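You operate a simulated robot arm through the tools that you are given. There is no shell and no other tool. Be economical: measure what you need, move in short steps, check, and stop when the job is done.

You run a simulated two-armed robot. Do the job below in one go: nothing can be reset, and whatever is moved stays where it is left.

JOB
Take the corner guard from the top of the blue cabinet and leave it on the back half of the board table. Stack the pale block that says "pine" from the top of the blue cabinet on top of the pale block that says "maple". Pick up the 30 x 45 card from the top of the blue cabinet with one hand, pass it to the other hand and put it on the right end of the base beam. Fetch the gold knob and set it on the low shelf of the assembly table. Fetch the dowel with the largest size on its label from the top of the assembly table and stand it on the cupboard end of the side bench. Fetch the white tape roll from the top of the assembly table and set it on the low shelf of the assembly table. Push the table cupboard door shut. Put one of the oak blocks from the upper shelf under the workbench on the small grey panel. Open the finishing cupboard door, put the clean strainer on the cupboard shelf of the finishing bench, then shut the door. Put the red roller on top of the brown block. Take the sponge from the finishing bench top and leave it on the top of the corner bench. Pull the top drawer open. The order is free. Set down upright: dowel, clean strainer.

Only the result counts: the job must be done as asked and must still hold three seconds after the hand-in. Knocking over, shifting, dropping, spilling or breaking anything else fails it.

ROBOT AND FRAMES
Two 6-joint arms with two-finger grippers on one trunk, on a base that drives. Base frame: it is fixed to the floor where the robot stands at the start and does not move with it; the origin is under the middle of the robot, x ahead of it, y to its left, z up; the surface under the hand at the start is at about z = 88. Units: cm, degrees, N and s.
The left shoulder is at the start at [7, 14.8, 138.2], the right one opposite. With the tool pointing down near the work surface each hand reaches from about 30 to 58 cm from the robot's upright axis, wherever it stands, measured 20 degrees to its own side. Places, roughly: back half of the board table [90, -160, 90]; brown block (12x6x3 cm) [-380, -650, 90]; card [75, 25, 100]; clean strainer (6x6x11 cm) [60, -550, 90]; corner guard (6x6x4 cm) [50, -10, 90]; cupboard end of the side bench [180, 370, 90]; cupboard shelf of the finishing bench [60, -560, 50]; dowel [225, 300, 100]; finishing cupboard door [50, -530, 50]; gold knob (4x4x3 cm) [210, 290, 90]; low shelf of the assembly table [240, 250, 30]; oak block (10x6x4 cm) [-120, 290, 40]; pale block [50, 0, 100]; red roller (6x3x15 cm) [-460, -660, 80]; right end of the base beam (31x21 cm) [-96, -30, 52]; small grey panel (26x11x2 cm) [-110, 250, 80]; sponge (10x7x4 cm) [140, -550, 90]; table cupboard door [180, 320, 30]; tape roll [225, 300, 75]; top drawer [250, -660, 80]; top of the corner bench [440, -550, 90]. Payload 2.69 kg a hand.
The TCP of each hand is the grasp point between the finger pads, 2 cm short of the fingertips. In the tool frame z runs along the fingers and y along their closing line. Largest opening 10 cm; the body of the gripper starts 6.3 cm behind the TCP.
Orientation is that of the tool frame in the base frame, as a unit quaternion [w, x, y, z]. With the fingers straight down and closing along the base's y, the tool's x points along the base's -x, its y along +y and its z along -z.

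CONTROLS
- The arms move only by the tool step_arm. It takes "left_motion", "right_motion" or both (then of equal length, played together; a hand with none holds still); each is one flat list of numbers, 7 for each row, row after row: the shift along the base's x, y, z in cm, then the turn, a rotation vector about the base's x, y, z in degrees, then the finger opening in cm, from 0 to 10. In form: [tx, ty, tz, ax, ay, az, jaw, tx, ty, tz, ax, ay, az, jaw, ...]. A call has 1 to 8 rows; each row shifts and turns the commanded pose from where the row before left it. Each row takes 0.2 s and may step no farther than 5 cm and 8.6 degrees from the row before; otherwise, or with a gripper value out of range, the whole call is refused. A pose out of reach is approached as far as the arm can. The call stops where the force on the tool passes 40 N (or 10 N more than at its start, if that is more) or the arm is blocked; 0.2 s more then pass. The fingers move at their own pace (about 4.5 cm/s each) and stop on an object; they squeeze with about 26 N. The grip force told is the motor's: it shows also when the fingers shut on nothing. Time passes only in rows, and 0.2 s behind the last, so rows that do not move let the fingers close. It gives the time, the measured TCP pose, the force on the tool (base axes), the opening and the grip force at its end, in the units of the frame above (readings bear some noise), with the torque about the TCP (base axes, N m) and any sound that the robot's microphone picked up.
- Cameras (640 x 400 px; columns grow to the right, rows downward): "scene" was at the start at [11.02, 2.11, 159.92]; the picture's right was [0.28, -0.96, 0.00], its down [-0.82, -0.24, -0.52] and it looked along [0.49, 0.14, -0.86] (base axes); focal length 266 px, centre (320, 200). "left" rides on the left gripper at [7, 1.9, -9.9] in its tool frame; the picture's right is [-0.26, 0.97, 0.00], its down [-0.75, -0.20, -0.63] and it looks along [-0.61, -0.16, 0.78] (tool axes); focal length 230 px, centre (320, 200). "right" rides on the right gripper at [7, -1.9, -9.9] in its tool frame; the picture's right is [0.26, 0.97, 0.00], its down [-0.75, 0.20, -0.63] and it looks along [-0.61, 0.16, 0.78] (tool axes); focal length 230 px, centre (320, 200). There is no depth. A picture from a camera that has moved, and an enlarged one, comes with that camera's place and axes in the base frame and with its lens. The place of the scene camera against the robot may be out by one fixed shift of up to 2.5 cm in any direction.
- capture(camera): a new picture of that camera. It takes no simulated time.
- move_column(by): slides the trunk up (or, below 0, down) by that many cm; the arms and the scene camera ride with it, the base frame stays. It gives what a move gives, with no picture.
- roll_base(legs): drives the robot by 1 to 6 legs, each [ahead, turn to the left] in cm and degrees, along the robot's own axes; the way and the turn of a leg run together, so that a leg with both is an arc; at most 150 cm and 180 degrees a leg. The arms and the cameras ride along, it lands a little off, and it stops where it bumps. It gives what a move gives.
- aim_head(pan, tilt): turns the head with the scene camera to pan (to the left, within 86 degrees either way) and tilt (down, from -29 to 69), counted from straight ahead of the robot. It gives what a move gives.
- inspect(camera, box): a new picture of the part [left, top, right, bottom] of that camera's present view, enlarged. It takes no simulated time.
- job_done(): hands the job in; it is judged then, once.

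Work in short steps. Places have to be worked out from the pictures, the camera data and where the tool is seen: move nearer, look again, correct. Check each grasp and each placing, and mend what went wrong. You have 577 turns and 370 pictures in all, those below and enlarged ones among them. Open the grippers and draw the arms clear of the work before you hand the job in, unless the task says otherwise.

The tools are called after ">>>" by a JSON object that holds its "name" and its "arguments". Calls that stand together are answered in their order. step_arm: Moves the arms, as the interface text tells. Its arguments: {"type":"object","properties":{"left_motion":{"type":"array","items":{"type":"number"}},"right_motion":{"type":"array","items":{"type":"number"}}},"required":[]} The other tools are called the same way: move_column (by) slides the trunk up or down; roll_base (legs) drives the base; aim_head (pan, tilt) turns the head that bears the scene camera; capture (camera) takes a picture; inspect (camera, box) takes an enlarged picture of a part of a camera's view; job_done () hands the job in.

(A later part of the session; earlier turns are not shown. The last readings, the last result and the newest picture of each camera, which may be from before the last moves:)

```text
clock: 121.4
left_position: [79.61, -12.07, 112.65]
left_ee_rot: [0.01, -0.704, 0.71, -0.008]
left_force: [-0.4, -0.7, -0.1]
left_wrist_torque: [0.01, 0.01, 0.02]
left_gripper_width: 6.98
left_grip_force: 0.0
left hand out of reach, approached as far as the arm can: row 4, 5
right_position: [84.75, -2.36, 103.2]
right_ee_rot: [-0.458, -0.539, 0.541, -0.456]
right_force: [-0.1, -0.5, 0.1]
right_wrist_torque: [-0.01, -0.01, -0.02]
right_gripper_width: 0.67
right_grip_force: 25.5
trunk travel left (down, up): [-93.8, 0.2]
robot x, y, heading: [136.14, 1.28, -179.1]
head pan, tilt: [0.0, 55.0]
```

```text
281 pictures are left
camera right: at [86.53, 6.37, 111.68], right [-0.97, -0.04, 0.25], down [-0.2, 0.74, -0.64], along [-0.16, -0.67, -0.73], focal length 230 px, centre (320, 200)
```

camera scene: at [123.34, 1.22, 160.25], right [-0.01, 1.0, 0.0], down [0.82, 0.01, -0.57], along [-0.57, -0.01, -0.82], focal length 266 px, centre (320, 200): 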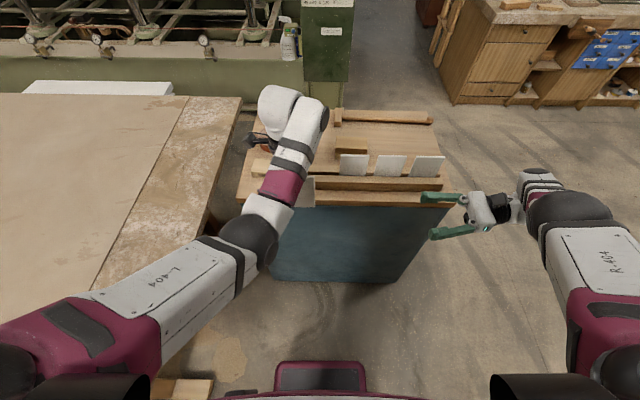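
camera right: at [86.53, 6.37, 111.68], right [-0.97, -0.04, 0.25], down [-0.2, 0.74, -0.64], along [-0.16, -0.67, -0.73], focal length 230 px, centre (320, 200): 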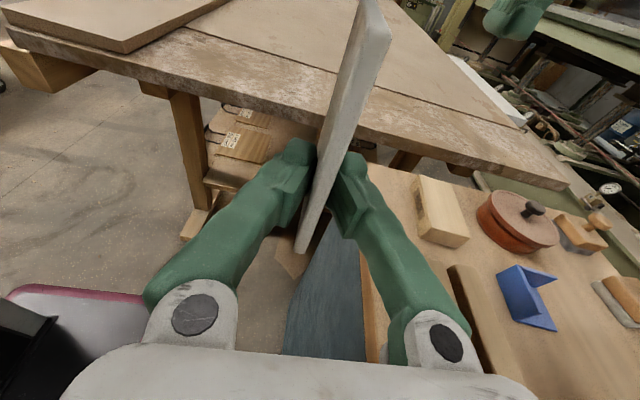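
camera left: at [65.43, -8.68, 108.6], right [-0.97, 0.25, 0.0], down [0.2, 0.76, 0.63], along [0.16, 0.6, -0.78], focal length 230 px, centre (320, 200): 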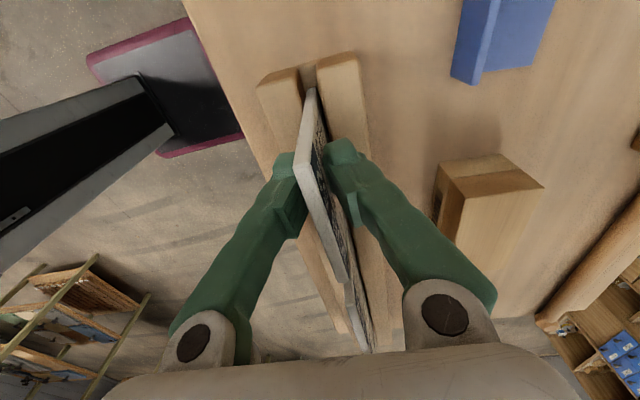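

Handover done: right hand holds the card. Pull it to a carrying pose and neutralise the left hand.

>>> {"name": "step_arm", "arguments": {"left_motion": [0.3, -0.8, -0.2, 0, 0, 8.4, 8, 0.3, -0.8, -0.2, 0, 0, 8.4, 8, 0.3, -0.8, -0.2, 0, 0, 8.4, 8, 0.3, -0.8, -0.2, 0, 0, 8.4, 8, 0.3, -0.8, 0, 0, 0, 8.4, 8, 0.3, -0.8, 0, 0, 0, 8.4, 8, 0.3, -0.8, 0, 0, 0, 8.4, 8, 0.3, -0.8, 0, 0, 0, 8.4, 8], "right_motion": [0, 2, 0.7, 0, 0, 0, 0, 0, 2, 0.7, 0, 0, 0, 0, 0, 2, 0.7, 0, 0, 0, 0, 0.5, 2, 0.7, 0, 0, 0, 0, 0.5, 2, 0.7, 0, 0, 0, 0, 0.5, 2, 0.7, 0, 0, 0, 0, 0.5, 2, 0.7, 0, 0, 0, 0, 0.5, 2, 0.7, 0, 0, 0, 0]}}

>>> {"name": "aim_head", "arguments": {"pan": -80, "tilt": 35}}

>>> {"name": "capture", "arguments": {"camera": "scene"}}

```text
clock: 123.2
left_position: [80.02, -17.88, 110.4]
left_ee_rot: [-0.012, 0.98, -0.2, 0.003]
left_force: [-0.6, 0.0, 0.0]
left_wrist_torque: [0.02, 0.01, 0.0]
left_gripper_width: 8.0
left_grip_force: 0.0
left hand out of reach, approached as far as the arm can: row 1, 3, 5, 7
right_position: [86.92, 13.89, 109.02]
right_ee_rot: [-0.458, -0.539, 0.54, -0.457]
right_force: [-1.1, 0.4, -0.1]
right_wrist_torque: [0.03, -0.01, -0.01]
right_gripper_width: 0.67
right_grip_force: 25.6
trunk travel left (down, up): [-93.8, 0.2]
robot x, y, heading: [135.42, 1.19, -179.7]
head pan, tilt: [0.0, 55.0]
```

```text
clock: 124.7
left_position: [80.05, -18.13, 110.39]
left_ee_rot: [-0.011, 0.98, -0.201, 0.003]
left_force: [-0.6, 0.4, 0.1]
left_wrist_torque: [0.0, -0.03, 0.0]
left_gripper_width: 8.01
left_grip_force: 0.0
right_position: [87.0, 13.74, 109.02]
right_ee_rot: [-0.458, -0.538, 0.54, -0.457]
right_force: [0.4, 0.0, -0.7]
right_wrist_torque: [0.03, -0.02, 0.03]
right_gripper_width: 0.68
right_grip_force: 25.9
trunk travel left (down, up): [-93.8, 0.2]
robot x, y, heading: [135.77, 0.83, -179.5]
head pan, tilt: [-80.0, 35.0]
```

```text
280 pictures are left
camera scene: at [128.89, 9.95, 163.07], right [0.98, 0.18, 0.0], down [0.11, -0.56, -0.82], along [-0.15, 0.8, -0.57], focal length 266 px, centre (320, 200)
```

scene: 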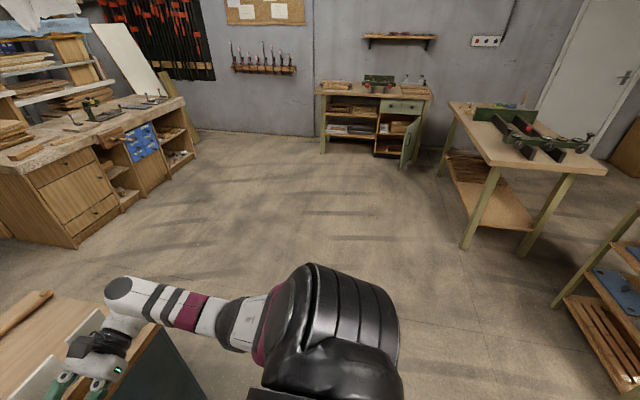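

Route is clear. Drive around the cabinet back to the front side.

>>> {"name": "roll_base", "arguments": {"legs": [[0, -90], [85, 0], [0, 90]]}}

>>> {"name": "aim_head", "arguments": {"pan": 30, "tilt": 25}}

>>> {"name": "capture", "arguments": {"camera": "scene"}}

```text
clock: 137.1
left_position: [82.0, 67.28, 110.36]
left_ee_rot: [-0.013, 0.981, -0.192, 0.003]
left_force: [-0.5, 0.7, -0.3]
left_wrist_torque: [0.02, 0.01, 0.01]
left_gripper_width: 8.0
left_grip_force: 0.0
right_position: [88.18, 99.14, 108.95]
right_ee_rot: [0.454, 0.543, -0.535, 0.461]
right_force: [-0.9, 0.8, -0.3]
right_wrist_torque: [0.01, 0.03, -0.01]
right_gripper_width: 0.7
right_grip_force: 26.0
trunk travel left (down, up): [-93.8, 0.2]
robot x, y, heading: [137.4, 87.42, -177.8]
head pan, tilt: [-80.0, 35.0]
```

```text
clock: 139.0
left_position: [81.91, 67.31, 110.54]
left_ee_rot: [-0.012, 0.981, -0.192, 0.003]
left_force: [-0.4, 0.2, 0.3]
left_wrist_torque: [0.01, 0.01, 0.03]
left_gripper_width: 7.96
left_grip_force: 0.0
right_position: [88.26, 99.17, 108.92]
right_ee_rot: [0.454, 0.543, -0.535, 0.461]
right_force: [0.3, -0.4, 0.2]
right_wrist_torque: [0.03, -0.01, 0.0]
right_gripper_width: 0.66
right_grip_force: 26.4
trunk travel left (down, up): [-93.8, 0.2]
robot x, y, heading: [137.38, 87.61, -178.4]
head pan, tilt: [30.0, 25.0]
```

```text
279 pictures are left
camera scene: at [124.23, 82.69, 164.64], right [-0.52, 0.85, 0.0], down [0.36, 0.22, -0.91], along [-0.77, -0.48, -0.42], focal length 266 px, centre (320, 200)
```

scene: 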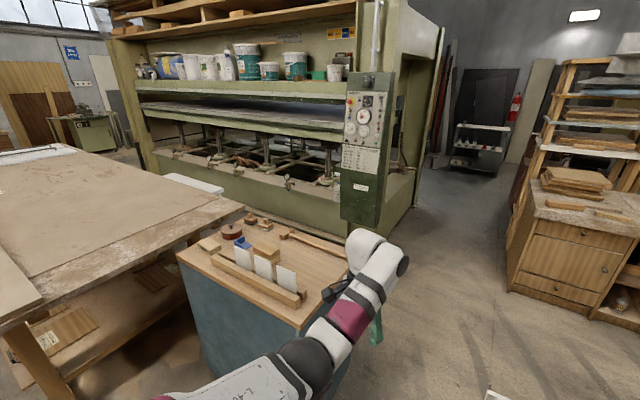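

The press's base beam is beyond the cabinet. Drive along and turn toward it, staying ~95 cm away.

>>> {"name": "roll_base", "arguments": {"legs": [[137, 0], [0, 88.4], [102, 0], [0, -90]]}}

>>> {"name": "aim_head", "arguments": {"pan": 0, "tilt": 40}}

>>> {"name": "capture", "arguments": {"camera": "scene"}}

```text
clock: 156.9
left_position: [-42.28, -63.51, 110.42]
left_ee_rot: [-0.015, 0.993, 0.116, -0.003]
left_force: [0.2, -0.2, -0.2]
left_wrist_torque: [0.04, 0.04, 0.03]
left_gripper_width: 8.02
left_grip_force: 0.1
right_position: [-55.05, -34.88, 109.48]
right_ee_rot: [0.294, 0.68, -0.333, 0.584]
right_force: [0.4, 0.0, -1.1]
right_wrist_torque: [-0.03, -0.01, 0.01]
right_gripper_width: 0.63
right_grip_force: 26.4
trunk travel left (down, up): [-93.8, 0.2]
robot x, y, heading: [-8.42, -14.88, -142.3]
head pan, tilt: [30.0, 25.0]
stopped in leg 4: the robot was blocked; the commanded pose is now the measured one
```

```text
clock: 157.8
left_position: [-42.35, -63.3, 110.43]
left_ee_rot: [-0.013, 0.993, 0.116, -0.002]
left_force: [-0.1, 0.1, 0.2]
left_wrist_torque: [0.04, -0.01, 0.02]
left_gripper_width: 7.98
left_grip_force: 0.1
right_position: [-55.13, -34.97, 109.52]
right_ee_rot: [0.294, 0.679, -0.332, 0.585]
right_force: [0.1, 0.7, -0.7]
right_wrist_torque: [-0.02, 0.01, -0.01]
right_gripper_width: 0.68
right_grip_force: 26.2
trunk travel left (down, up): [-93.8, 0.2]
robot x, y, heading: [-8.79, -15.07, -141.9]
head pan, tilt: [0.0, 40.0]
```

```text
278 pictures are left
camera scene: at [-19.9, -22.96, 162.31], right [-0.61, 0.79, 0.0], down [0.51, 0.39, -0.77], along [-0.61, -0.47, -0.64], focal length 266 px, centre (320, 200)
```

scene: 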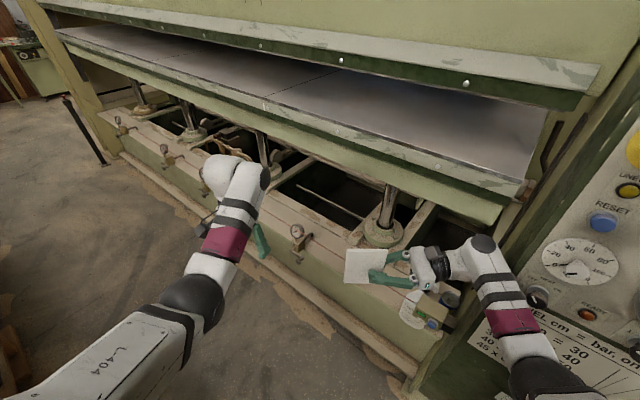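

>>> {"name": "inspect", "arguments": {"camera": "scene", "box": [300, 180, 540, 360]}}

>>> {"name": "capture", "arguments": {"camera": "right"}}

>>> {"name": "capture", "arguments": {"camera": "left"}}

```text
2.22 times, centred on (420, 270) of scene
camera zoom: at [-19.9, -22.96, 162.31], right [-0.61, 0.79, 0.0], down [0.51, 0.39, -0.77], along [-0.61, -0.47, -0.64], focal length 590 px, centre (98, 44)
```

zoom: 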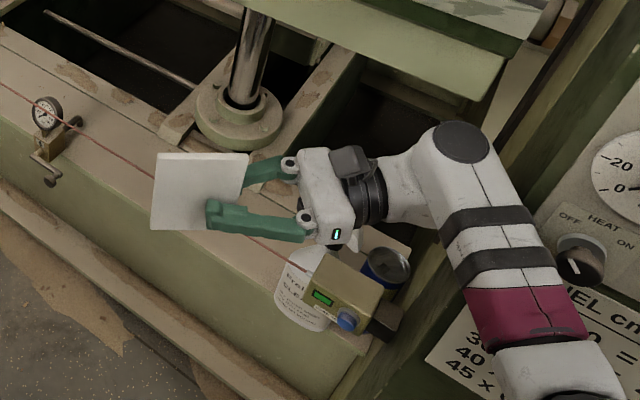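

```text
276 pictures are left
camera right: at [-58.93, -26.71, 117.86], right [-0.74, -0.61, 0.27], down [-0.61, 0.45, -0.65], along [0.28, -0.65, -0.71], focal length 230 px, centre (320, 200)
```

right: 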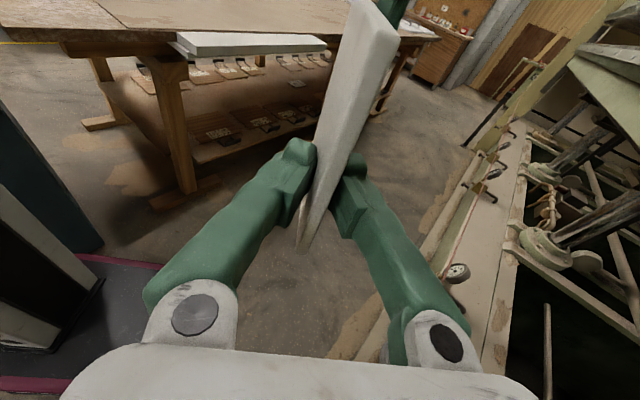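

```text
275 pictures are left
camera left: at [-35.14, -63.97, 120.2], right [-0.03, -1.0, -0.03], down [-0.77, 0.0, 0.64], along [-0.64, 0.04, -0.77], focal length 230 px, centre (320, 200)
```

left: 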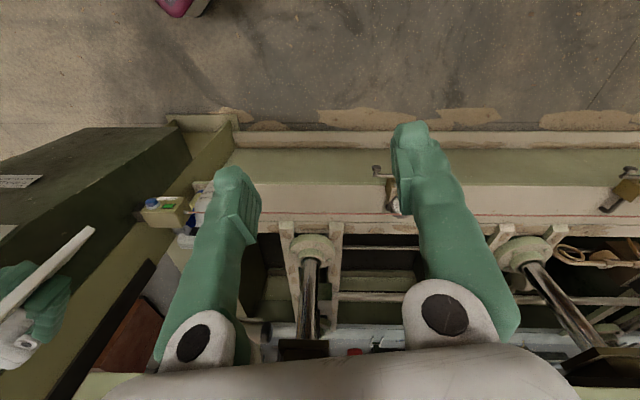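

The press's control box blocked the right arm in the turn. I'll turn back left, go further along −y, then turn to face the beam.

>>> {"name": "roll_base", "arguments": {"legs": [[0, 52], [38, 0]]}}

>>> {"name": "roll_base", "arguments": {"legs": [[0, -90]]}}

>>> {"name": "capture", "arguments": {"camera": "scene"}}

```text
clock: 162.5
left_position: [6.43, -108.95, 110.58]
left_ee_rot: [-0.01, 0.848, 0.529, -0.009]
left_force: [-0.4, 0.3, 0.8]
left_wrist_torque: [-0.05, 0.0, 0.01]
left_gripper_width: 8.02
left_grip_force: 0.0
right_position: [-23.7, -100.79, 109.7]
right_ee_rot: [0.015, 0.755, -0.008, 0.655]
right_force: [-0.3, -0.1, -0.5]
right_wrist_torque: [0.01, 0.01, -0.02]
right_gripper_width: 0.65
right_grip_force: 26.1
trunk travel left (down, up): [-93.8, 0.2]
robot x, y, heading: [-9.54, -51.8, -91.8]
head pan, tilt: [0.0, 40.0]
```

```text
clock: 166.7
left_position: [-66.59, -69.27, 110.48]
left_ee_rot: [-0.014, 0.976, -0.219, 0.002]
left_force: [-0.2, -0.1, 0.7]
left_wrist_torque: [-0.03, 0.02, 0.01]
left_gripper_width: 8.0
left_grip_force: 0.0
right_position: [-58.78, -38.92, 109.55]
right_ee_rot: [-0.472, -0.53, 0.539, -0.454]
right_force: [0.5, 0.3, -0.9]
right_wrist_torque: [-0.01, 0.02, -0.01]
right_gripper_width: 0.68
right_grip_force: 26.4
trunk travel left (down, up): [-93.8, 0.2]
robot x, y, heading: [-9.86, -52.3, 178.9]
head pan, tilt: [0.0, 40.0]
```

```text
274 pictures are left
camera scene: at [-23.98, -51.92, 162.31], right [0.02, 1.0, 0.0], down [0.64, -0.01, -0.77], along [-0.77, 0.01, -0.64], focal length 266 px, centre (320, 200)
```

scene: 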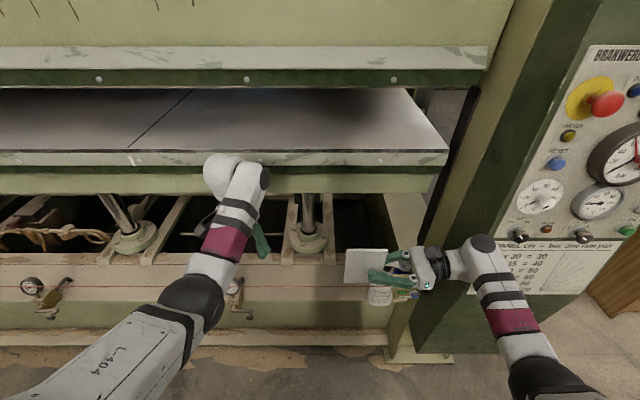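

Facing the beam. Turn the right hand back to pointing down (card hanging, plane parallel to y).

>>> {"name": "step_arm", "arguments": {"right_motion": [0.5, 0, 0.3, 8, 0, 0, 0, 0.5, 0, 0.3, 8, 0, 0, 0, 0.5, 0, 0.3, 8, 0, 0, 0, 0.5, 0, 0.3, 8, 0, 0, 0, 0.5, 0, 0, 8, 0, 0, 0, 0.5, 0, 0, 8, 0, 0, 0, 0, 0, 0, 8, 0, 0, 0, 0, 0, 0, 8, 0, 0, 0]}}

>>> {"name": "step_arm", "arguments": {"right_motion": [0, 0, 0, 8, 0, 0, 0, 0, 0, 0, 8, 0, 1.1, 0, 0, 0, 0, 0, 0, 0, 0]}}

>>> {"name": "capture", "arguments": {"camera": "right"}}

```text
clock: 168.5
left_position: [-66.61, -69.42, 110.31]
left_ee_rot: [-0.014, 0.976, -0.219, 0.002]
left_force: [-0.4, -0.1, 0.1]
left_wrist_torque: [0.01, 0.0, -0.09]
left_gripper_width: 7.99
left_grip_force: 0.0
right_position: [-60.66, -37.72, 105.81]
right_ee_rot: [0.117, 0.7, -0.697, 0.101]
right_force: [-0.5, -0.4, -0.2]
right_wrist_torque: [0.0, 0.0, 0.0]
right_gripper_width: 0.64
right_grip_force: 26.2
right hand out of reach, approached as far as the arm can: row 6, 7, 8
trunk travel left (down, up): [-93.8, 0.2]
robot x, y, heading: [-10.09, -52.2, 179.1]
head pan, tilt: [0.0, 40.0]
```

```text
clock: 169.3
left_position: [-66.48, -69.14, 110.46]
left_ee_rot: [-0.013, 0.976, -0.219, 0.002]
left_force: [0.7, 0.4, 1.0]
left_wrist_torque: [0.02, -0.03, 0.02]
left_gripper_width: 7.99
left_grip_force: 0.0
right_position: [-61.01, -37.59, 105.45]
right_ee_rot: [0.019, 0.717, -0.697, 0.003]
right_force: [-0.5, 1.0, -1.1]
right_wrist_torque: [0.04, -0.02, 0.0]
right_gripper_width: 0.65
right_grip_force: 26.0
right hand out of reach, approached as far as the arm can: row 1
trunk travel left (down, up): [-93.8, 0.2]
robot x, y, heading: [-10.05, -51.95, 178.9]
head pan, tilt: [0.0, 40.0]
```

```text
273 pictures are left
camera right: at [-58.74, -44.05, 115.63], right [-0.96, -0.28, 0.03], down [-0.21, 0.77, 0.61], along [-0.2, 0.58, -0.79], focal length 230 px, centre (320, 200)
```

right: 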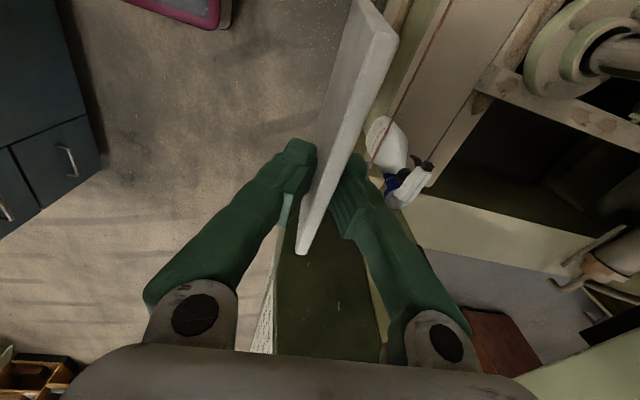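

Move the left hand out to the robot's left side so it stays clear of the press when I drive in and lower the trunk.

>>> {"name": "step_arm", "arguments": {"left_motion": [1, -4, -1, 0, 0, 0, 6, 1.5, -4, -1, 0, 0, 0, 6, 2.5, -4, -1, 0, 0, 0, 6, 3, -3.5, -1, 0, 0, 0, 6, 3, -3.5, -1, 0, 0, 0, 6, 3, -3.5, -1, 0, 0, 0, 6, 3.5, -3, -1, 0, 0, 0, 6, 3.5, -3, -1, 0, 0, 0, 6]}}

>>> {"name": "step_arm", "arguments": {"left_motion": [3.5, -3, 0, 0, 0, 0, 6, 3.5, -3, 0, 0, 0, 0, 6, 4, -2, 0, 0, 0, 0, 6, 4, -1, 0, 0, 0, 0, 6]}}

>>> {"name": "roll_base", "arguments": {"legs": [[20, 0]]}}

>>> {"name": "capture", "arguments": {"camera": "scene"}}

```text
clock: 171.1
left_position: [-46.87, -98.34, 100.8]
left_ee_rot: [-0.013, 0.975, -0.22, 0.001]
left_force: [0.2, -0.2, -0.1]
left_wrist_torque: [0.0, 0.05, 0.0]
left_gripper_width: 6.01
left_grip_force: 0.1
left hand out of reach, approached as far as the arm can: row 1, 2, 3, 4
right_position: [-60.79, -37.82, 105.72]
right_ee_rot: [0.02, 0.717, -0.697, 0.002]
right_force: [0.6, 0.5, -0.2]
right_wrist_torque: [0.01, 0.01, 0.0]
right_gripper_width: 0.67
right_grip_force: 26.5
trunk travel left (down, up): [-93.8, 0.2]
robot x, y, heading: [-10.1, -52.05, 179.1]
head pan, tilt: [0.0, 40.0]
```

```text
clock: 172.1
left_position: [-32.23, -107.24, 100.74]
left_ee_rot: [-0.013, 0.976, -0.219, 0.001]
left_force: [0.4, -0.2, 0.6]
left_wrist_torque: [0.0, 0.03, -0.02]
left_gripper_width: 5.99
left_grip_force: 0.1
right_position: [-60.78, -37.44, 105.59]
right_ee_rot: [0.02, 0.716, -0.698, 0.003]
right_force: [-0.4, 0.7, -0.6]
right_wrist_torque: [0.02, -0.01, 0.02]
right_gripper_width: 0.69
right_grip_force: 26.1
trunk travel left (down, up): [-93.8, 0.2]
robot x, y, heading: [-10.23, -52.26, 179.0]
head pan, tilt: [0.0, 40.0]
```

```text
clock: 173.7
left_position: [-52.25, -106.95, 100.73]
left_ee_rot: [-0.013, 0.976, -0.219, 0.002]
left_force: [-0.1, -0.7, -0.6]
left_wrist_torque: [-0.04, 0.02, 0.01]
left_gripper_width: 6.01
left_grip_force: 0.0
right_position: [-80.42, -37.29, 105.43]
right_ee_rot: [0.014, 0.715, -0.699, 0.008]
right_force: [-0.1, 0.0, -0.2]
right_wrist_torque: [-0.01, 0.01, 0.01]
right_gripper_width: 0.68
right_grip_force: 26.1
trunk travel left (down, up): [-93.8, 0.2]
robot x, y, heading: [-29.84, -51.95, 179.2]
head pan, tilt: [0.0, 40.0]
stopped in leg 1: the force on the tool passed its limit at 93 N (the readings are from after the stop); the commanded pose is now the measured one
```

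```text
272 pictures are left
camera scene: at [-43.71, -51.57, 162.31], right [0.02, 1.0, 0.0], down [0.64, -0.01, -0.77], along [-0.77, 0.01, -0.64], focal length 266 px, centre (320, 200)
```

scene: 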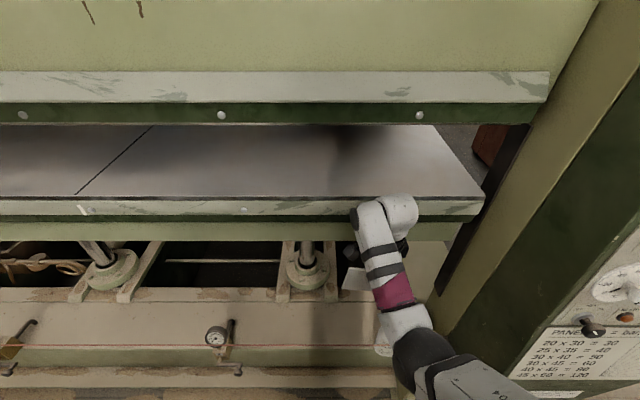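

The wrist touched the press platen (front x≈-84, underside z≈110). Back off, lower the trunk so the arm passes beneath, then go in.

>>> {"name": "roll_base", "arguments": {"legs": [[-12, 0]]}}

>>> {"name": "move_column", "arguments": {"by": -33}}

>>> {"name": "capture", "arguments": {"camera": "scene"}}

>>> {"name": "capture", "arguments": {"camera": "right"}}

```text
clock: 175.0
left_position: [-40.31, -107.11, 100.65]
left_ee_rot: [-0.013, 0.976, -0.218, 0.004]
left_force: [0.9, -0.1, 0.4]
left_wrist_torque: [0.01, -0.01, 0.0]
left_gripper_width: 6.01
left_grip_force: 0.0
right_position: [-68.93, -37.63, 105.2]
right_ee_rot: [0.013, 0.715, -0.699, 0.009]
right_force: [-1.2, -0.4, -0.7]
right_wrist_torque: [0.04, -0.07, -0.01]
right_gripper_width: 0.64
right_grip_force: 26.4
trunk travel left (down, up): [-93.8, 0.2]
robot x, y, heading: [-17.49, -52.68, 179.0]
head pan, tilt: [0.0, 40.0]
```

```text
clock: 178.2
left_position: [-40.02, -107.2, 67.75]
left_ee_rot: [-0.014, 0.976, -0.219, 0.001]
left_force: [0.8, 0.5, -0.4]
left_wrist_torque: [-0.01, -0.03, -0.01]
left_gripper_width: 6.0
left_grip_force: 0.0
right_position: [-68.45, -37.41, 72.46]
right_ee_rot: [0.015, 0.714, -0.7, 0.006]
right_force: [-1.0, 0.0, -0.5]
right_wrist_torque: [0.01, 0.0, 0.0]
right_gripper_width: 0.67
right_grip_force: 25.9
trunk travel left (down, up): [-60.8, 33.2]
robot x, y, heading: [-17.33, -52.1, 179.1]
head pan, tilt: [0.0, 40.0]
```

```text
271 pictures are left
camera scene: at [-31.6, -51.73, 129.32], right [0.02, 1.0, 0.0], down [0.64, -0.01, -0.77], along [-0.77, 0.01, -0.64], focal length 266 px, centre (320, 200)
```

scene: 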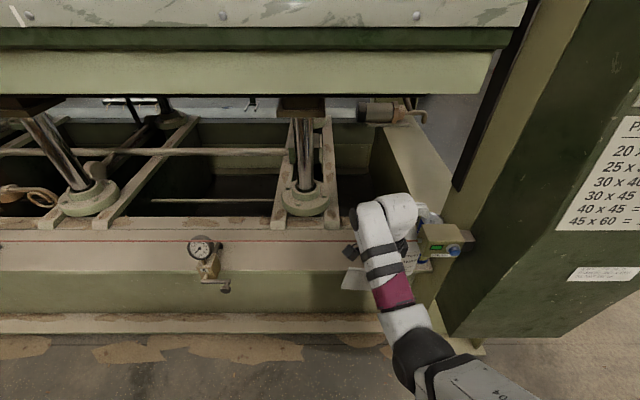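

```text
270 pictures are left
camera right: at [-66.31, -44.07, 82.48], right [-0.96, -0.28, 0.02], down [-0.21, 0.76, 0.61], along [-0.18, 0.58, -0.79], focal length 230 px, centre (320, 200)
```

right: 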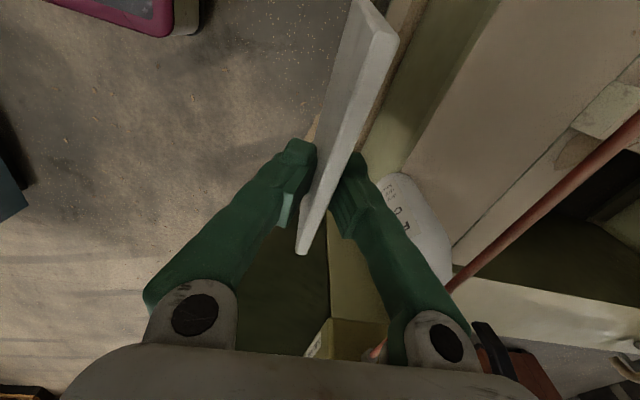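

There's a red line across the front of the beam at about x −77, z ~77. Inspect it closely before going in.

>>> {"name": "inspect", "arguments": {"camera": "right", "box": [430, 80, 640, 340]}}

>>> {"name": "inspect", "arguments": {"camera": "scene", "box": [320, 180, 520, 320]}}

>>> {"name": "inspect", "arguments": {"camera": "scene", "box": [0, 190, 250, 310]}}

```text
1.54 times, centred on (535, 210) of right
camera zoom: at [-66.31, -44.07, 82.48], right [-0.96, -0.28, 0.02], down [-0.21, 0.76, 0.61], along [-0.18, 0.58, -0.79], focal length 354 px, centre (-11, 185)
```

zoom: 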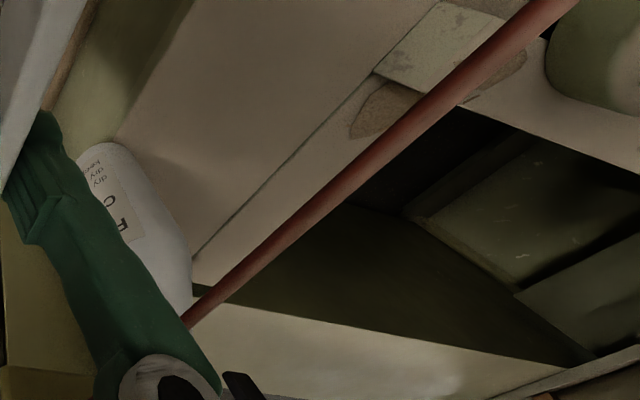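

```text
2.86 times, centred on (420, 250) of scene
camera zoom: at [-31.6, -51.73, 129.32], right [0.02, 1.0, 0.0], down [0.64, -0.01, -0.77], along [-0.77, 0.01, -0.64], focal length 759 px, centre (34, 57)
```

zoom: 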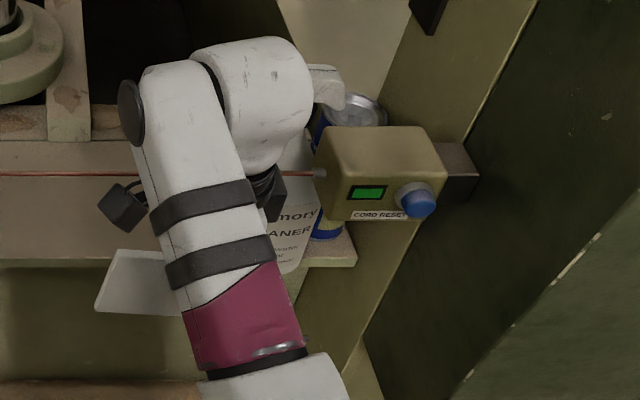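

```text
2.56 times, centred on (125, 250) of scene
camera zoom: at [-31.6, -51.73, 129.32], right [0.02, 1.0, 0.0], down [0.64, -0.01, -0.77], along [-0.77, 0.01, -0.64], focal length 680 px, centre (819, 72)
```

zoom: 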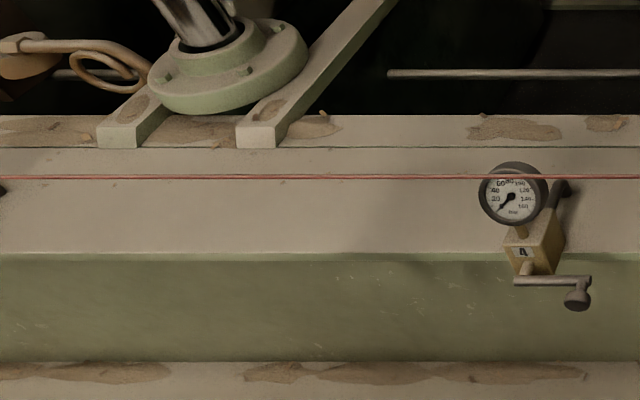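

It's a safety trip cord ("CORD RESET") — must not be touched. Use the left camera at low height to measure the cord position.

>>> {"name": "capture", "arguments": {"camera": "left"}}

```text
266 pictures are left
camera left: at [-34.74, -112.1, 77.55], right [-0.65, -0.76, -0.03], down [-0.6, 0.49, 0.64], along [-0.47, 0.43, -0.77], focal length 230 px, centre (320, 200)
```

left: 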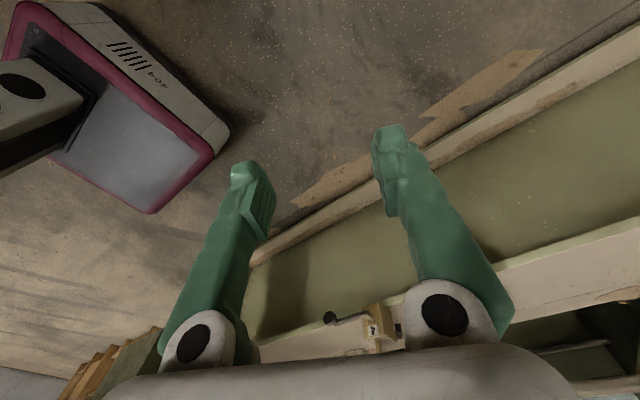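

>>> {"name": "move_column", "arguments": {"by": 14}}

>>> {"name": "capture", "arguments": {"camera": "right"}}

>>> {"name": "inspect", "arguments": {"camera": "scene", "box": [200, 200, 460, 380]}}

```text
clock: 179.9
left_position: [-39.96, -107.25, 81.73]
left_ee_rot: [-0.013, 0.976, -0.219, 0.001]
left_force: [0.2, -0.1, -0.6]
left_wrist_torque: [-0.01, 0.01, -0.02]
left_gripper_width: 5.97
left_grip_force: 0.1
right_position: [-68.31, -37.56, 86.31]
right_ee_rot: [0.015, 0.715, -0.699, 0.008]
right_force: [-1.3, 0.2, -0.1]
right_wrist_torque: [0.0, -0.02, 0.0]
right_gripper_width: 0.67
right_grip_force: 26.1
trunk travel left (down, up): [-74.8, 19.2]
robot x, y, heading: [-17.67, -52.35, 179.0]
head pan, tilt: [0.0, 40.0]
```

```text
265 pictures are left
camera right: at [-66.32, -44.08, 96.46], right [-0.96, -0.28, 0.02], down [-0.21, 0.76, 0.61], along [-0.18, 0.58, -0.79], focal length 230 px, centre (320, 200)
```

right: 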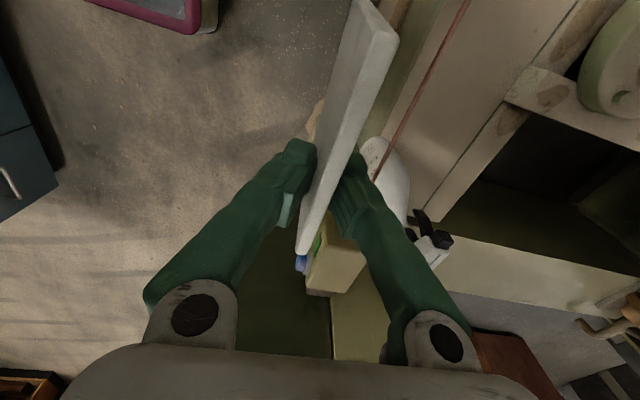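

```text
2.22 times, centred on (330, 290) of scene
camera zoom: at [-31.63, -51.75, 143.31], right [0.02, 1.0, 0.0], down [0.64, -0.01, -0.77], along [-0.77, 0.01, -0.64], focal length 590 px, centre (298, 0)
```

zoom: 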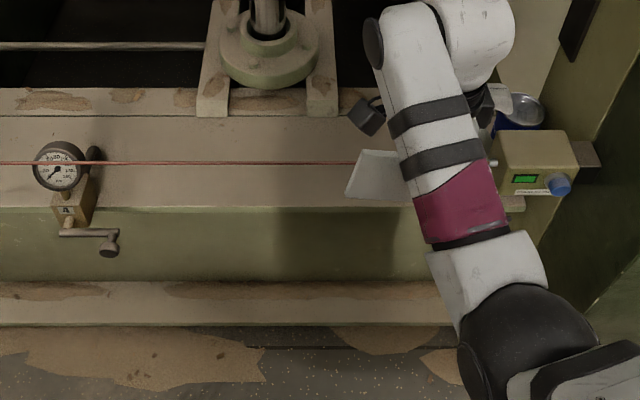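

Cord is at x≈−76, z≈76; the beam surface is z≈52. I'll reach under the cord with the hand nearly horizontal. First back up 15 cm for room.

>>> {"name": "roll_base", "arguments": {"legs": [[-15, 0]]}}

>>> {"name": "step_arm", "arguments": {"right_motion": [-0.5, 0, 0, 0, 8.1, 0, 0, -0.5, 0, 0, 0, 8.1, 0, 0, -0.5, 0, 0, 0, 8.1, 0, 0, -0.5, 0, 0, 0, 8.1, 0, 0, -0.5, 0, 0, 0, 8.1, 0, 0, -0.5, 0, 0, 0, 8.1, 0, 0, -0.5, 0, 0, 0, 8.1, 0, 0, -0.5, 0, 0, 0, 8.1, 0, 0]}}

>>> {"name": "capture", "arguments": {"camera": "scene"}}

```text
clock: 181.3
left_position: [-24.98, -107.33, 81.57]
left_ee_rot: [-0.014, 0.975, -0.22, 0.002]
left_force: [0.5, 1.2, 0.3]
left_wrist_torque: [-0.01, 0.03, -0.03]
left_gripper_width: 6.0
left_grip_force: 0.0
right_position: [-53.36, -37.81, 86.21]
right_ee_rot: [0.014, 0.714, -0.7, 0.007]
right_force: [0.7, 0.1, 0.1]
right_wrist_torque: [0.01, 0.0, 0.02]
right_gripper_width: 0.67
right_grip_force: 26.0
trunk travel left (down, up): [-74.8, 19.2]
robot x, y, heading: [-2.0, -52.46, 179.2]
head pan, tilt: [0.0, 40.0]
```

```text
clock: 182.6
left_position: [-24.92, -107.29, 81.76]
left_ee_rot: [-0.013, 0.976, -0.219, 0.001]
left_force: [-0.1, 0.0, 0.4]
left_wrist_torque: [0.02, -0.02, -0.03]
left_gripper_width: 6.0
left_grip_force: 0.1
right_position: [-57.01, -30.59, 87.51]
right_ee_rot: [0.216, 0.669, -0.636, -0.319]
right_force: [0.0, -0.5, 0.5]
right_wrist_torque: [0.04, 0.0, -0.01]
right_gripper_width: 0.68
right_grip_force: 26.2
trunk travel left (down, up): [-74.8, 19.2]
robot x, y, heading: [-2.26, -52.32, 178.7]
head pan, tilt: [0.0, 40.0]
stopped in row 6 (right hand): the arm was blocked; the commanded pose is now the measured one
```

```text
263 pictures are left
camera scene: at [-16.34, -51.92, 143.33], right [0.02, 1.0, 0.0], down [0.64, -0.01, -0.77], along [-0.77, 0.01, -0.64], focal length 266 px, centre (320, 200)
```

scene: 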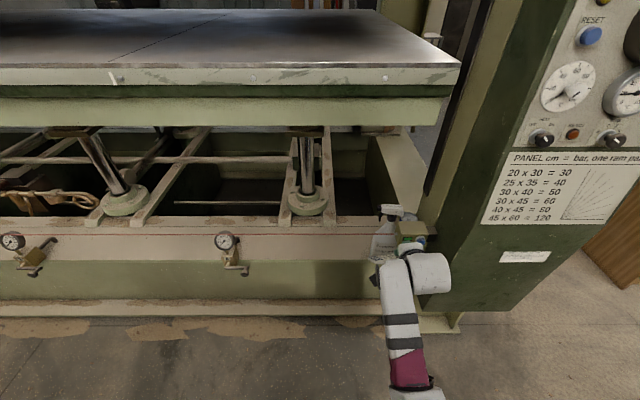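

Blocked—perhaps the arm against the control cabinet. Undo the pitch and reposition the robot further left (−y) for room.

>>> {"name": "step_arm", "arguments": {"right_motion": [0.5, -1, 0, 0, -8, 0, 0, 0.5, -1.5, 0, 0, -8, 0, 0, 0.5, -1.5, 0, 0, -8, 0, 0, 0.5, -1.5, 0, 0, -8, 0, 0, 0.5, -1.5, 0, 0, -8, 0, 0, 0, 0, 0, 0, 0, 0, 0]}}

>>> {"name": "capture", "arguments": {"camera": "scene"}}

```text
clock: 184.0
left_position: [-24.9, -107.41, 81.78]
left_ee_rot: [-0.013, 0.975, -0.22, 0.002]
left_force: [-0.9, -0.7, -0.4]
left_wrist_torque: [-0.01, -0.03, 0.01]
left_gripper_width: 6.03
left_grip_force: 0.1
right_position: [-54.62, -37.64, 87.35]
right_ee_rot: [-0.014, 0.738, -0.671, -0.069]
right_force: [-1.1, -1.0, -0.6]
right_wrist_torque: [0.0, 0.02, 0.02]
right_gripper_width: 0.7
right_grip_force: 26.1
trunk travel left (down, up): [-74.8, 19.2]
robot x, y, heading: [-2.5, -52.02, 178.8]
head pan, tilt: [0.0, 40.0]
```

```text
262 pictures are left
camera scene: at [-16.4, -51.96, 143.32], right [0.02, 1.0, 0.0], down [0.64, -0.01, -0.77], along [-0.77, 0.01, -0.64], focal length 266 px, centre (320, 200)
```

scene: 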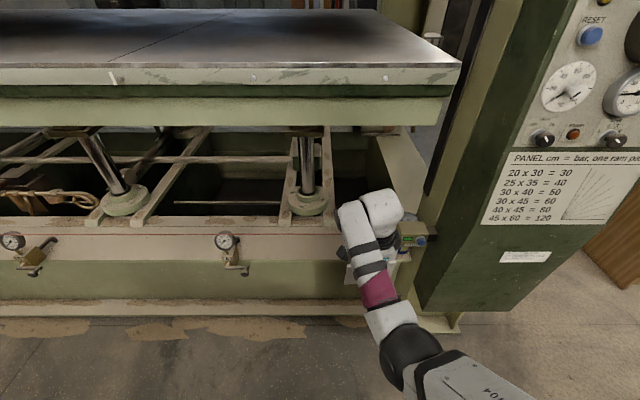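

Turn left 30° to have open space, then pitch the hand forward while extending.

>>> {"name": "roll_base", "arguments": {"legs": [[0, 30]]}}

>>> {"name": "step_arm", "arguments": {"right_motion": [-1.75, -1, 0, 0, 0, 0, 0, -1.75, -1, 0, 0, 0, 0, 0, -1.75, -1, 0, -3.93, 7.09, 0, 0, -1.75, -1, 0, -3.93, 7.09, 0, 0, -1.4, -0.78, 0, -3.93, 7.09, 0, 0, -1.4, -0.78, 0, -3.93, 7.09, 0, 0, -1.4, -0.78, 0, -3.93, 7.09, 0, 0]}}

>>> {"name": "capture", "arguments": {"camera": "scene"}}

```text
clock: 185.8
left_position: [5.69, -111.16, 81.75]
left_ee_rot: [-0.012, 0.999, 0.042, -0.003]
left_force: [0.0, -0.4, 0.3]
left_wrist_torque: [-0.02, 0.01, -0.02]
left_gripper_width: 6.0
left_grip_force: 0.0
right_position: [-54.99, -65.84, 87.33]
right_ee_rot: [0.005, 0.887, -0.456, -0.071]
right_force: [0.2, 1.4, -0.5]
right_wrist_torque: [0.02, -0.03, 0.03]
right_gripper_width: 0.69
right_grip_force: 25.7
trunk travel left (down, up): [-74.8, 19.2]
robot x, y, heading: [-2.64, -52.18, -150.6]
head pan, tilt: [0.0, 40.0]
```

```text
clock: 187.4
left_position: [5.7, -111.31, 81.74]
left_ee_rot: [-0.014, 0.999, 0.04, -0.003]
left_force: [0.0, 0.6, 0.7]
left_wrist_torque: [-0.01, -0.01, -0.01]
left_gripper_width: 6.01
left_grip_force: 0.1
right_position: [-66.04, -72.31, 87.34]
right_ee_rot: [0.292, 0.81, -0.438, -0.259]
right_force: [0.3, 0.1, -0.6]
right_wrist_torque: [0.0, -0.02, 0.04]
right_gripper_width: 0.68
right_grip_force: 25.9
trunk travel left (down, up): [-74.8, 19.2]
robot x, y, heading: [-2.18, -52.0, -150.9]
head pan, tilt: [0.0, 40.0]
```

```text
261 pictures are left
camera scene: at [-14.75, -58.79, 143.31], right [-0.49, 0.87, 0.0], down [0.56, 0.31, -0.77], along [-0.67, -0.37, -0.64], focal length 266 px, centre (320, 200)
```

scene: 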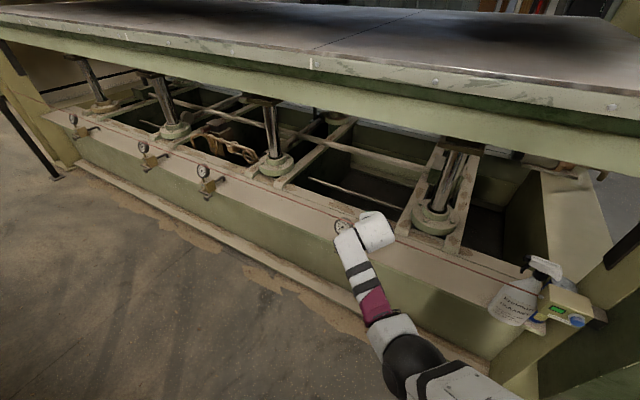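

Works. Finish the pitch (3 more rows) without advancing.

>>> {"name": "step_arm", "arguments": {"right_motion": [0.4, 0.2, 0, -3.93, 7.09, 0, 0, 0.4, 0.2, 0, -3.93, 7.09, 0, 0, 0.4, 0.2, 0, -3.93, 7.09, 0, 0, 0, 0, 0, 0, 0, 0, 0]}}

>>> {"name": "capture", "arguments": {"camera": "right"}}

>>> {"name": "capture", "arguments": {"camera": "left"}}

```text
clock: 188.4
left_position: [5.77, -111.31, 81.79]
left_ee_rot: [-0.013, 0.999, 0.041, -0.002]
left_force: [0.3, 0.5, -0.2]
left_wrist_torque: [0.0, -0.03, 0.02]
left_gripper_width: 6.02
left_grip_force: 0.0
right_position: [-65.02, -71.61, 87.38]
right_ee_rot: [0.449, 0.714, -0.4, -0.359]
right_force: [0.6, 0.2, -1.2]
right_wrist_torque: [0.02, 0.0, 0.0]
right_gripper_width: 0.69
right_grip_force: 25.6
trunk travel left (down, up): [-74.8, 19.2]
robot x, y, heading: [-2.37, -52.24, -151.1]
head pan, tilt: [0.0, 40.0]
```

```text
260 pictures are left
camera right: at [-53.02, -73.76, 87.97], right [-0.13, -0.5, 0.86], down [0.18, 0.84, 0.51], along [-0.97, 0.22, -0.02], focal length 230 px, centre (320, 200)
```

right: 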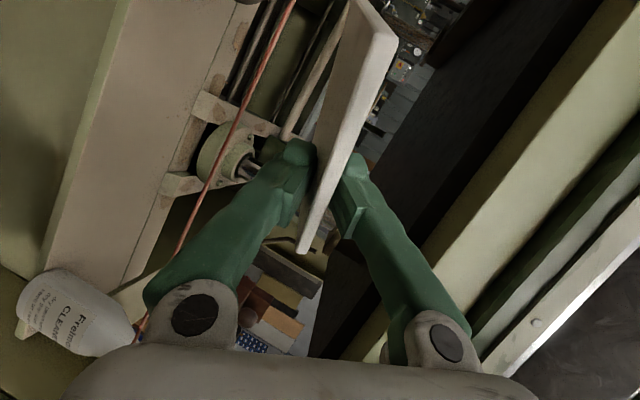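

```text
259 pictures are left
camera left: at [12.74, -112.86, 91.51], right [-0.18, -0.98, -0.03], down [-0.76, 0.12, 0.64], along [-0.62, 0.13, -0.77], focal length 230 px, centre (320, 200)
```

left: 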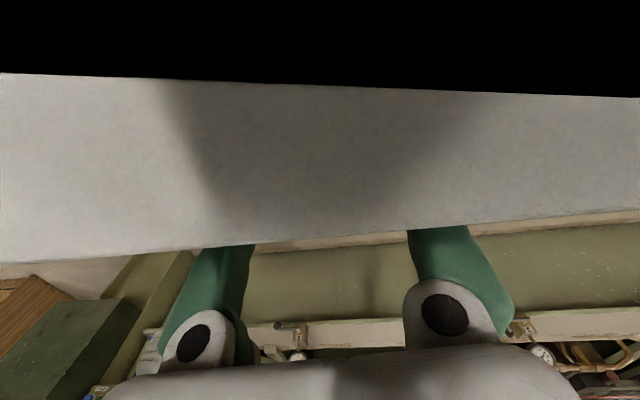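

The left camera hovers right at the white slab; move the left hand away from it before lowering the trunk.

>>> {"name": "step_arm", "arguments": {"left_motion": [-3, 0, 0, 0, 0, 0, 6, -4, 0, 0, 0, 0, 0, 6, -4, 0, 0, 0, 0, 0, 6, -4, 0, 0, 0, 0, 0, 6, -4, 1, 0, 0, 0, 0, 6]}}

>>> {"name": "move_column", "arguments": {"by": -29}}

>>> {"name": "capture", "arguments": {"camera": "scene"}}

```text
clock: 189.7
left_position: [-13.34, -110.21, 81.65]
left_ee_rot: [-0.013, 0.999, 0.041, -0.001]
left_force: [0.7, 0.2, 0.0]
left_wrist_torque: [0.0, -0.04, 0.02]
left_gripper_width: 6.0
left_grip_force: 0.0
right_position: [-65.19, -71.46, 87.28]
right_ee_rot: [0.447, 0.716, -0.401, -0.358]
right_force: [-0.7, 0.2, -1.3]
right_wrist_torque: [-0.01, -0.02, 0.03]
right_gripper_width: 0.72
right_grip_force: 25.8
trunk travel left (down, up): [-74.8, 19.2]
robot x, y, heading: [-2.1, -52.46, -151.1]
head pan, tilt: [0.0, 40.0]
```

```text
clock: 192.6
left_position: [-13.21, -110.27, 52.63]
left_ee_rot: [-0.013, 0.999, 0.041, -0.002]
left_force: [-0.3, -0.6, -0.5]
left_wrist_torque: [-0.02, 0.0, 0.03]
left_gripper_width: 5.99
left_grip_force: 0.0
right_position: [-65.09, -71.58, 58.4]
right_ee_rot: [0.448, 0.714, -0.401, -0.359]
right_force: [0.5, -0.3, 0.0]
right_wrist_torque: [0.03, -0.03, 0.01]
right_gripper_width: 0.66
right_grip_force: 26.3
trunk travel left (down, up): [-45.8, 48.2]
robot x, y, heading: [-2.35, -52.53, -151.1]
head pan, tilt: [0.0, 40.0]
```

```text
258 pictures are left
camera scene: at [-14.72, -58.78, 114.32], right [-0.49, 0.87, 0.0], down [0.56, 0.31, -0.77], along [-0.67, -0.37, -0.64], focal length 266 px, centre (320, 200)
```

scene: 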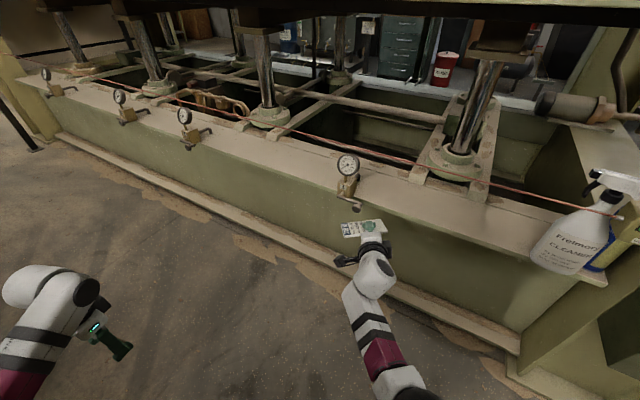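

The hand with card is now below cord level. Turn right to face the beam squarely.

>>> {"name": "roll_base", "arguments": {"legs": [[0, -29]]}}

>>> {"name": "capture", "arguments": {"camera": "scene"}}

>>> {"name": "capture", "arguments": {"camera": "right"}}

```text
clock: 194.4
left_position: [-39.69, -98.02, 52.7]
left_ee_rot: [-0.014, 0.978, -0.208, 0.001]
left_force: [-0.5, 0.1, -0.7]
left_wrist_torque: [-0.03, -0.01, 0.05]
left_gripper_width: 6.0
left_grip_force: 0.1
right_position: [-66.63, -39.09, 58.5]
right_ee_rot: [0.347, 0.592, -0.565, -0.459]
right_force: [-0.1, -0.2, -1.4]
right_wrist_torque: [0.0, -0.01, 0.01]
right_gripper_width: 0.69
right_grip_force: 26.1
trunk travel left (down, up): [-45.8, 48.2]
robot x, y, heading: [-2.3, -52.51, -179.9]
head pan, tilt: [0.0, 40.0]
```

```text
257 pictures are left
camera scene: at [-16.46, -52.27, 114.31], right [-0.01, 1.0, 0.0], down [0.64, 0.0, -0.77], along [-0.77, 0.0, -0.64], focal length 266 px, centre (320, 200)
```

scene: 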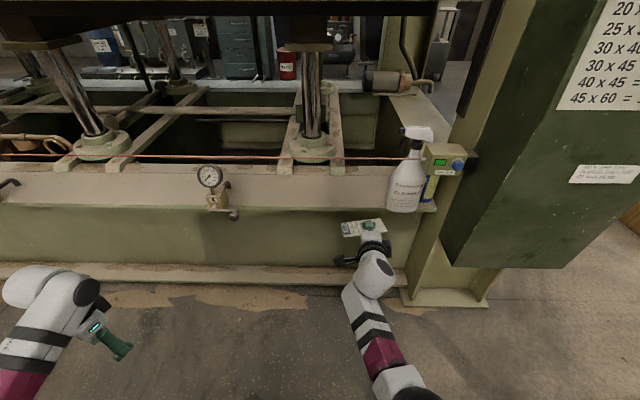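

```text
256 pictures are left
camera right: at [-57.18, -46.77, 59.06], right [-0.36, -0.37, 0.86], down [0.56, 0.65, 0.51], along [-0.75, 0.67, -0.02], focal length 230 px, centre (320, 200)
```

right: 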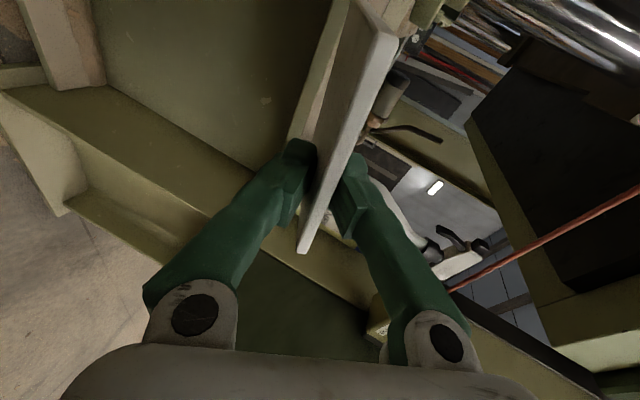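

Level the card's roll, shift slightly, then drive forward 20 cm under the cord.

>>> {"name": "step_arm", "arguments": {"right_motion": [0, 1, 0, -4.2, 0, 0, 0, 0, 1, 0, -4.2, 0, 0, 0, 0, 0, 0, 0, 0, 0, 0]}}

>>> {"name": "roll_base", "arguments": {"legs": [[15, 0]]}}

>>> {"name": "capture", "arguments": {"camera": "scene"}}

```text
clock: 195.2
left_position: [-39.68, -97.88, 52.58]
left_ee_rot: [-0.012, 0.978, -0.208, 0.001]
left_force: [0.5, 0.5, -0.1]
left_wrist_torque: [-0.02, -0.03, -0.01]
left_gripper_width: 6.02
left_grip_force: 0.0
right_position: [-66.64, -37.33, 58.47]
right_ee_rot: [-0.389, -0.565, 0.596, 0.416]
right_force: [-0.1, 0.3, -0.6]
right_wrist_torque: [0.04, -0.01, -0.01]
right_gripper_width: 0.69
right_grip_force: 25.8
trunk travel left (down, up): [-45.8, 48.2]
robot x, y, heading: [-2.47, -52.33, -179.7]
head pan, tilt: [0.0, 40.0]
```

```text
clock: 196.6
left_position: [-54.73, -97.97, 52.53]
left_ee_rot: [-0.014, 0.978, -0.209, 0.003]
left_force: [-0.9, 0.7, -1.1]
left_wrist_torque: [-0.01, -0.01, 0.0]
left_gripper_width: 5.99
left_grip_force: 0.1
right_position: [-81.52, -37.24, 58.43]
right_ee_rot: [-0.387, -0.564, 0.598, 0.417]
right_force: [0.0, -0.3, -1.1]
right_wrist_torque: [-0.01, -0.02, -0.02]
right_gripper_width: 0.69
right_grip_force: 26.4
trunk travel left (down, up): [-45.8, 48.2]
robot x, y, heading: [-17.21, -52.46, -179.7]
head pan, tilt: [0.0, 40.0]
```

```text
255 pictures are left
camera scene: at [-31.39, -52.33, 114.3], right [0.0, 1.0, 0.0], down [0.64, 0.0, -0.77], along [-0.77, 0.0, -0.64], focal length 266 px, centre (320, 200)
```

scene: 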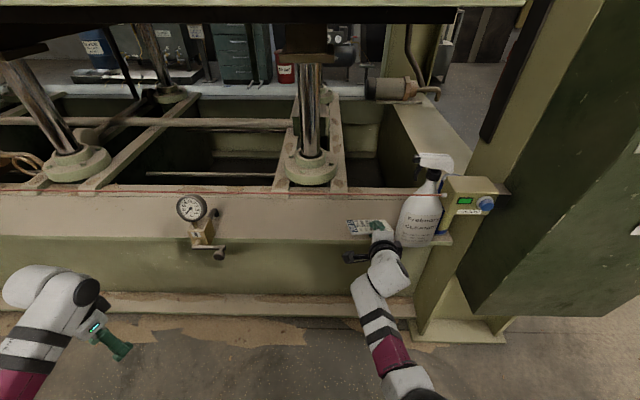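

>>> {"name": "inspect", "arguments": {"camera": "scene", "box": [320, 150, 480, 280]}}

>>> {"name": "capture", "arguments": {"camera": "right"}}

```text
3.08 times, centred on (400, 215) of scene
camera zoom: at [-31.39, -52.33, 114.3], right [0.0, 1.0, 0.0], down [0.64, 0.0, -0.77], along [-0.77, 0.0, -0.64], focal length 817 px, centre (74, 154)
```

zoom: 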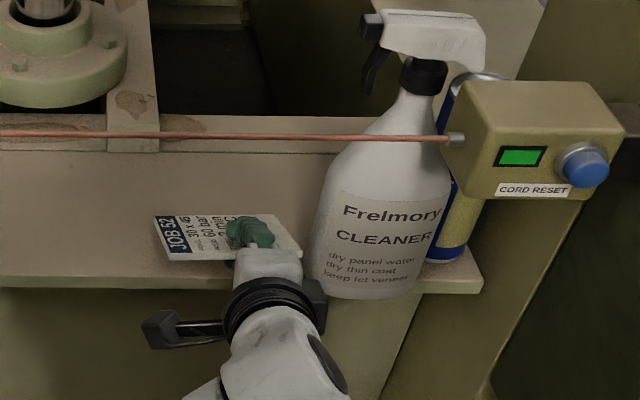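

```text
253 pictures are left
camera right: at [-72.12, -44.64, 60.11], right [-0.36, -0.24, 0.9], down [0.56, 0.71, 0.41], along [-0.74, 0.66, -0.12], focal length 230 px, centre (320, 200)
```

right: 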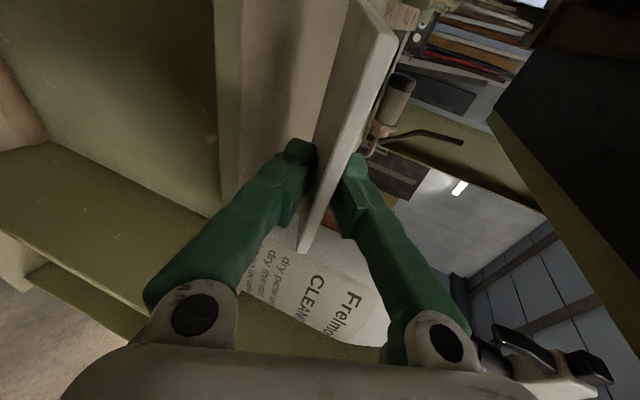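

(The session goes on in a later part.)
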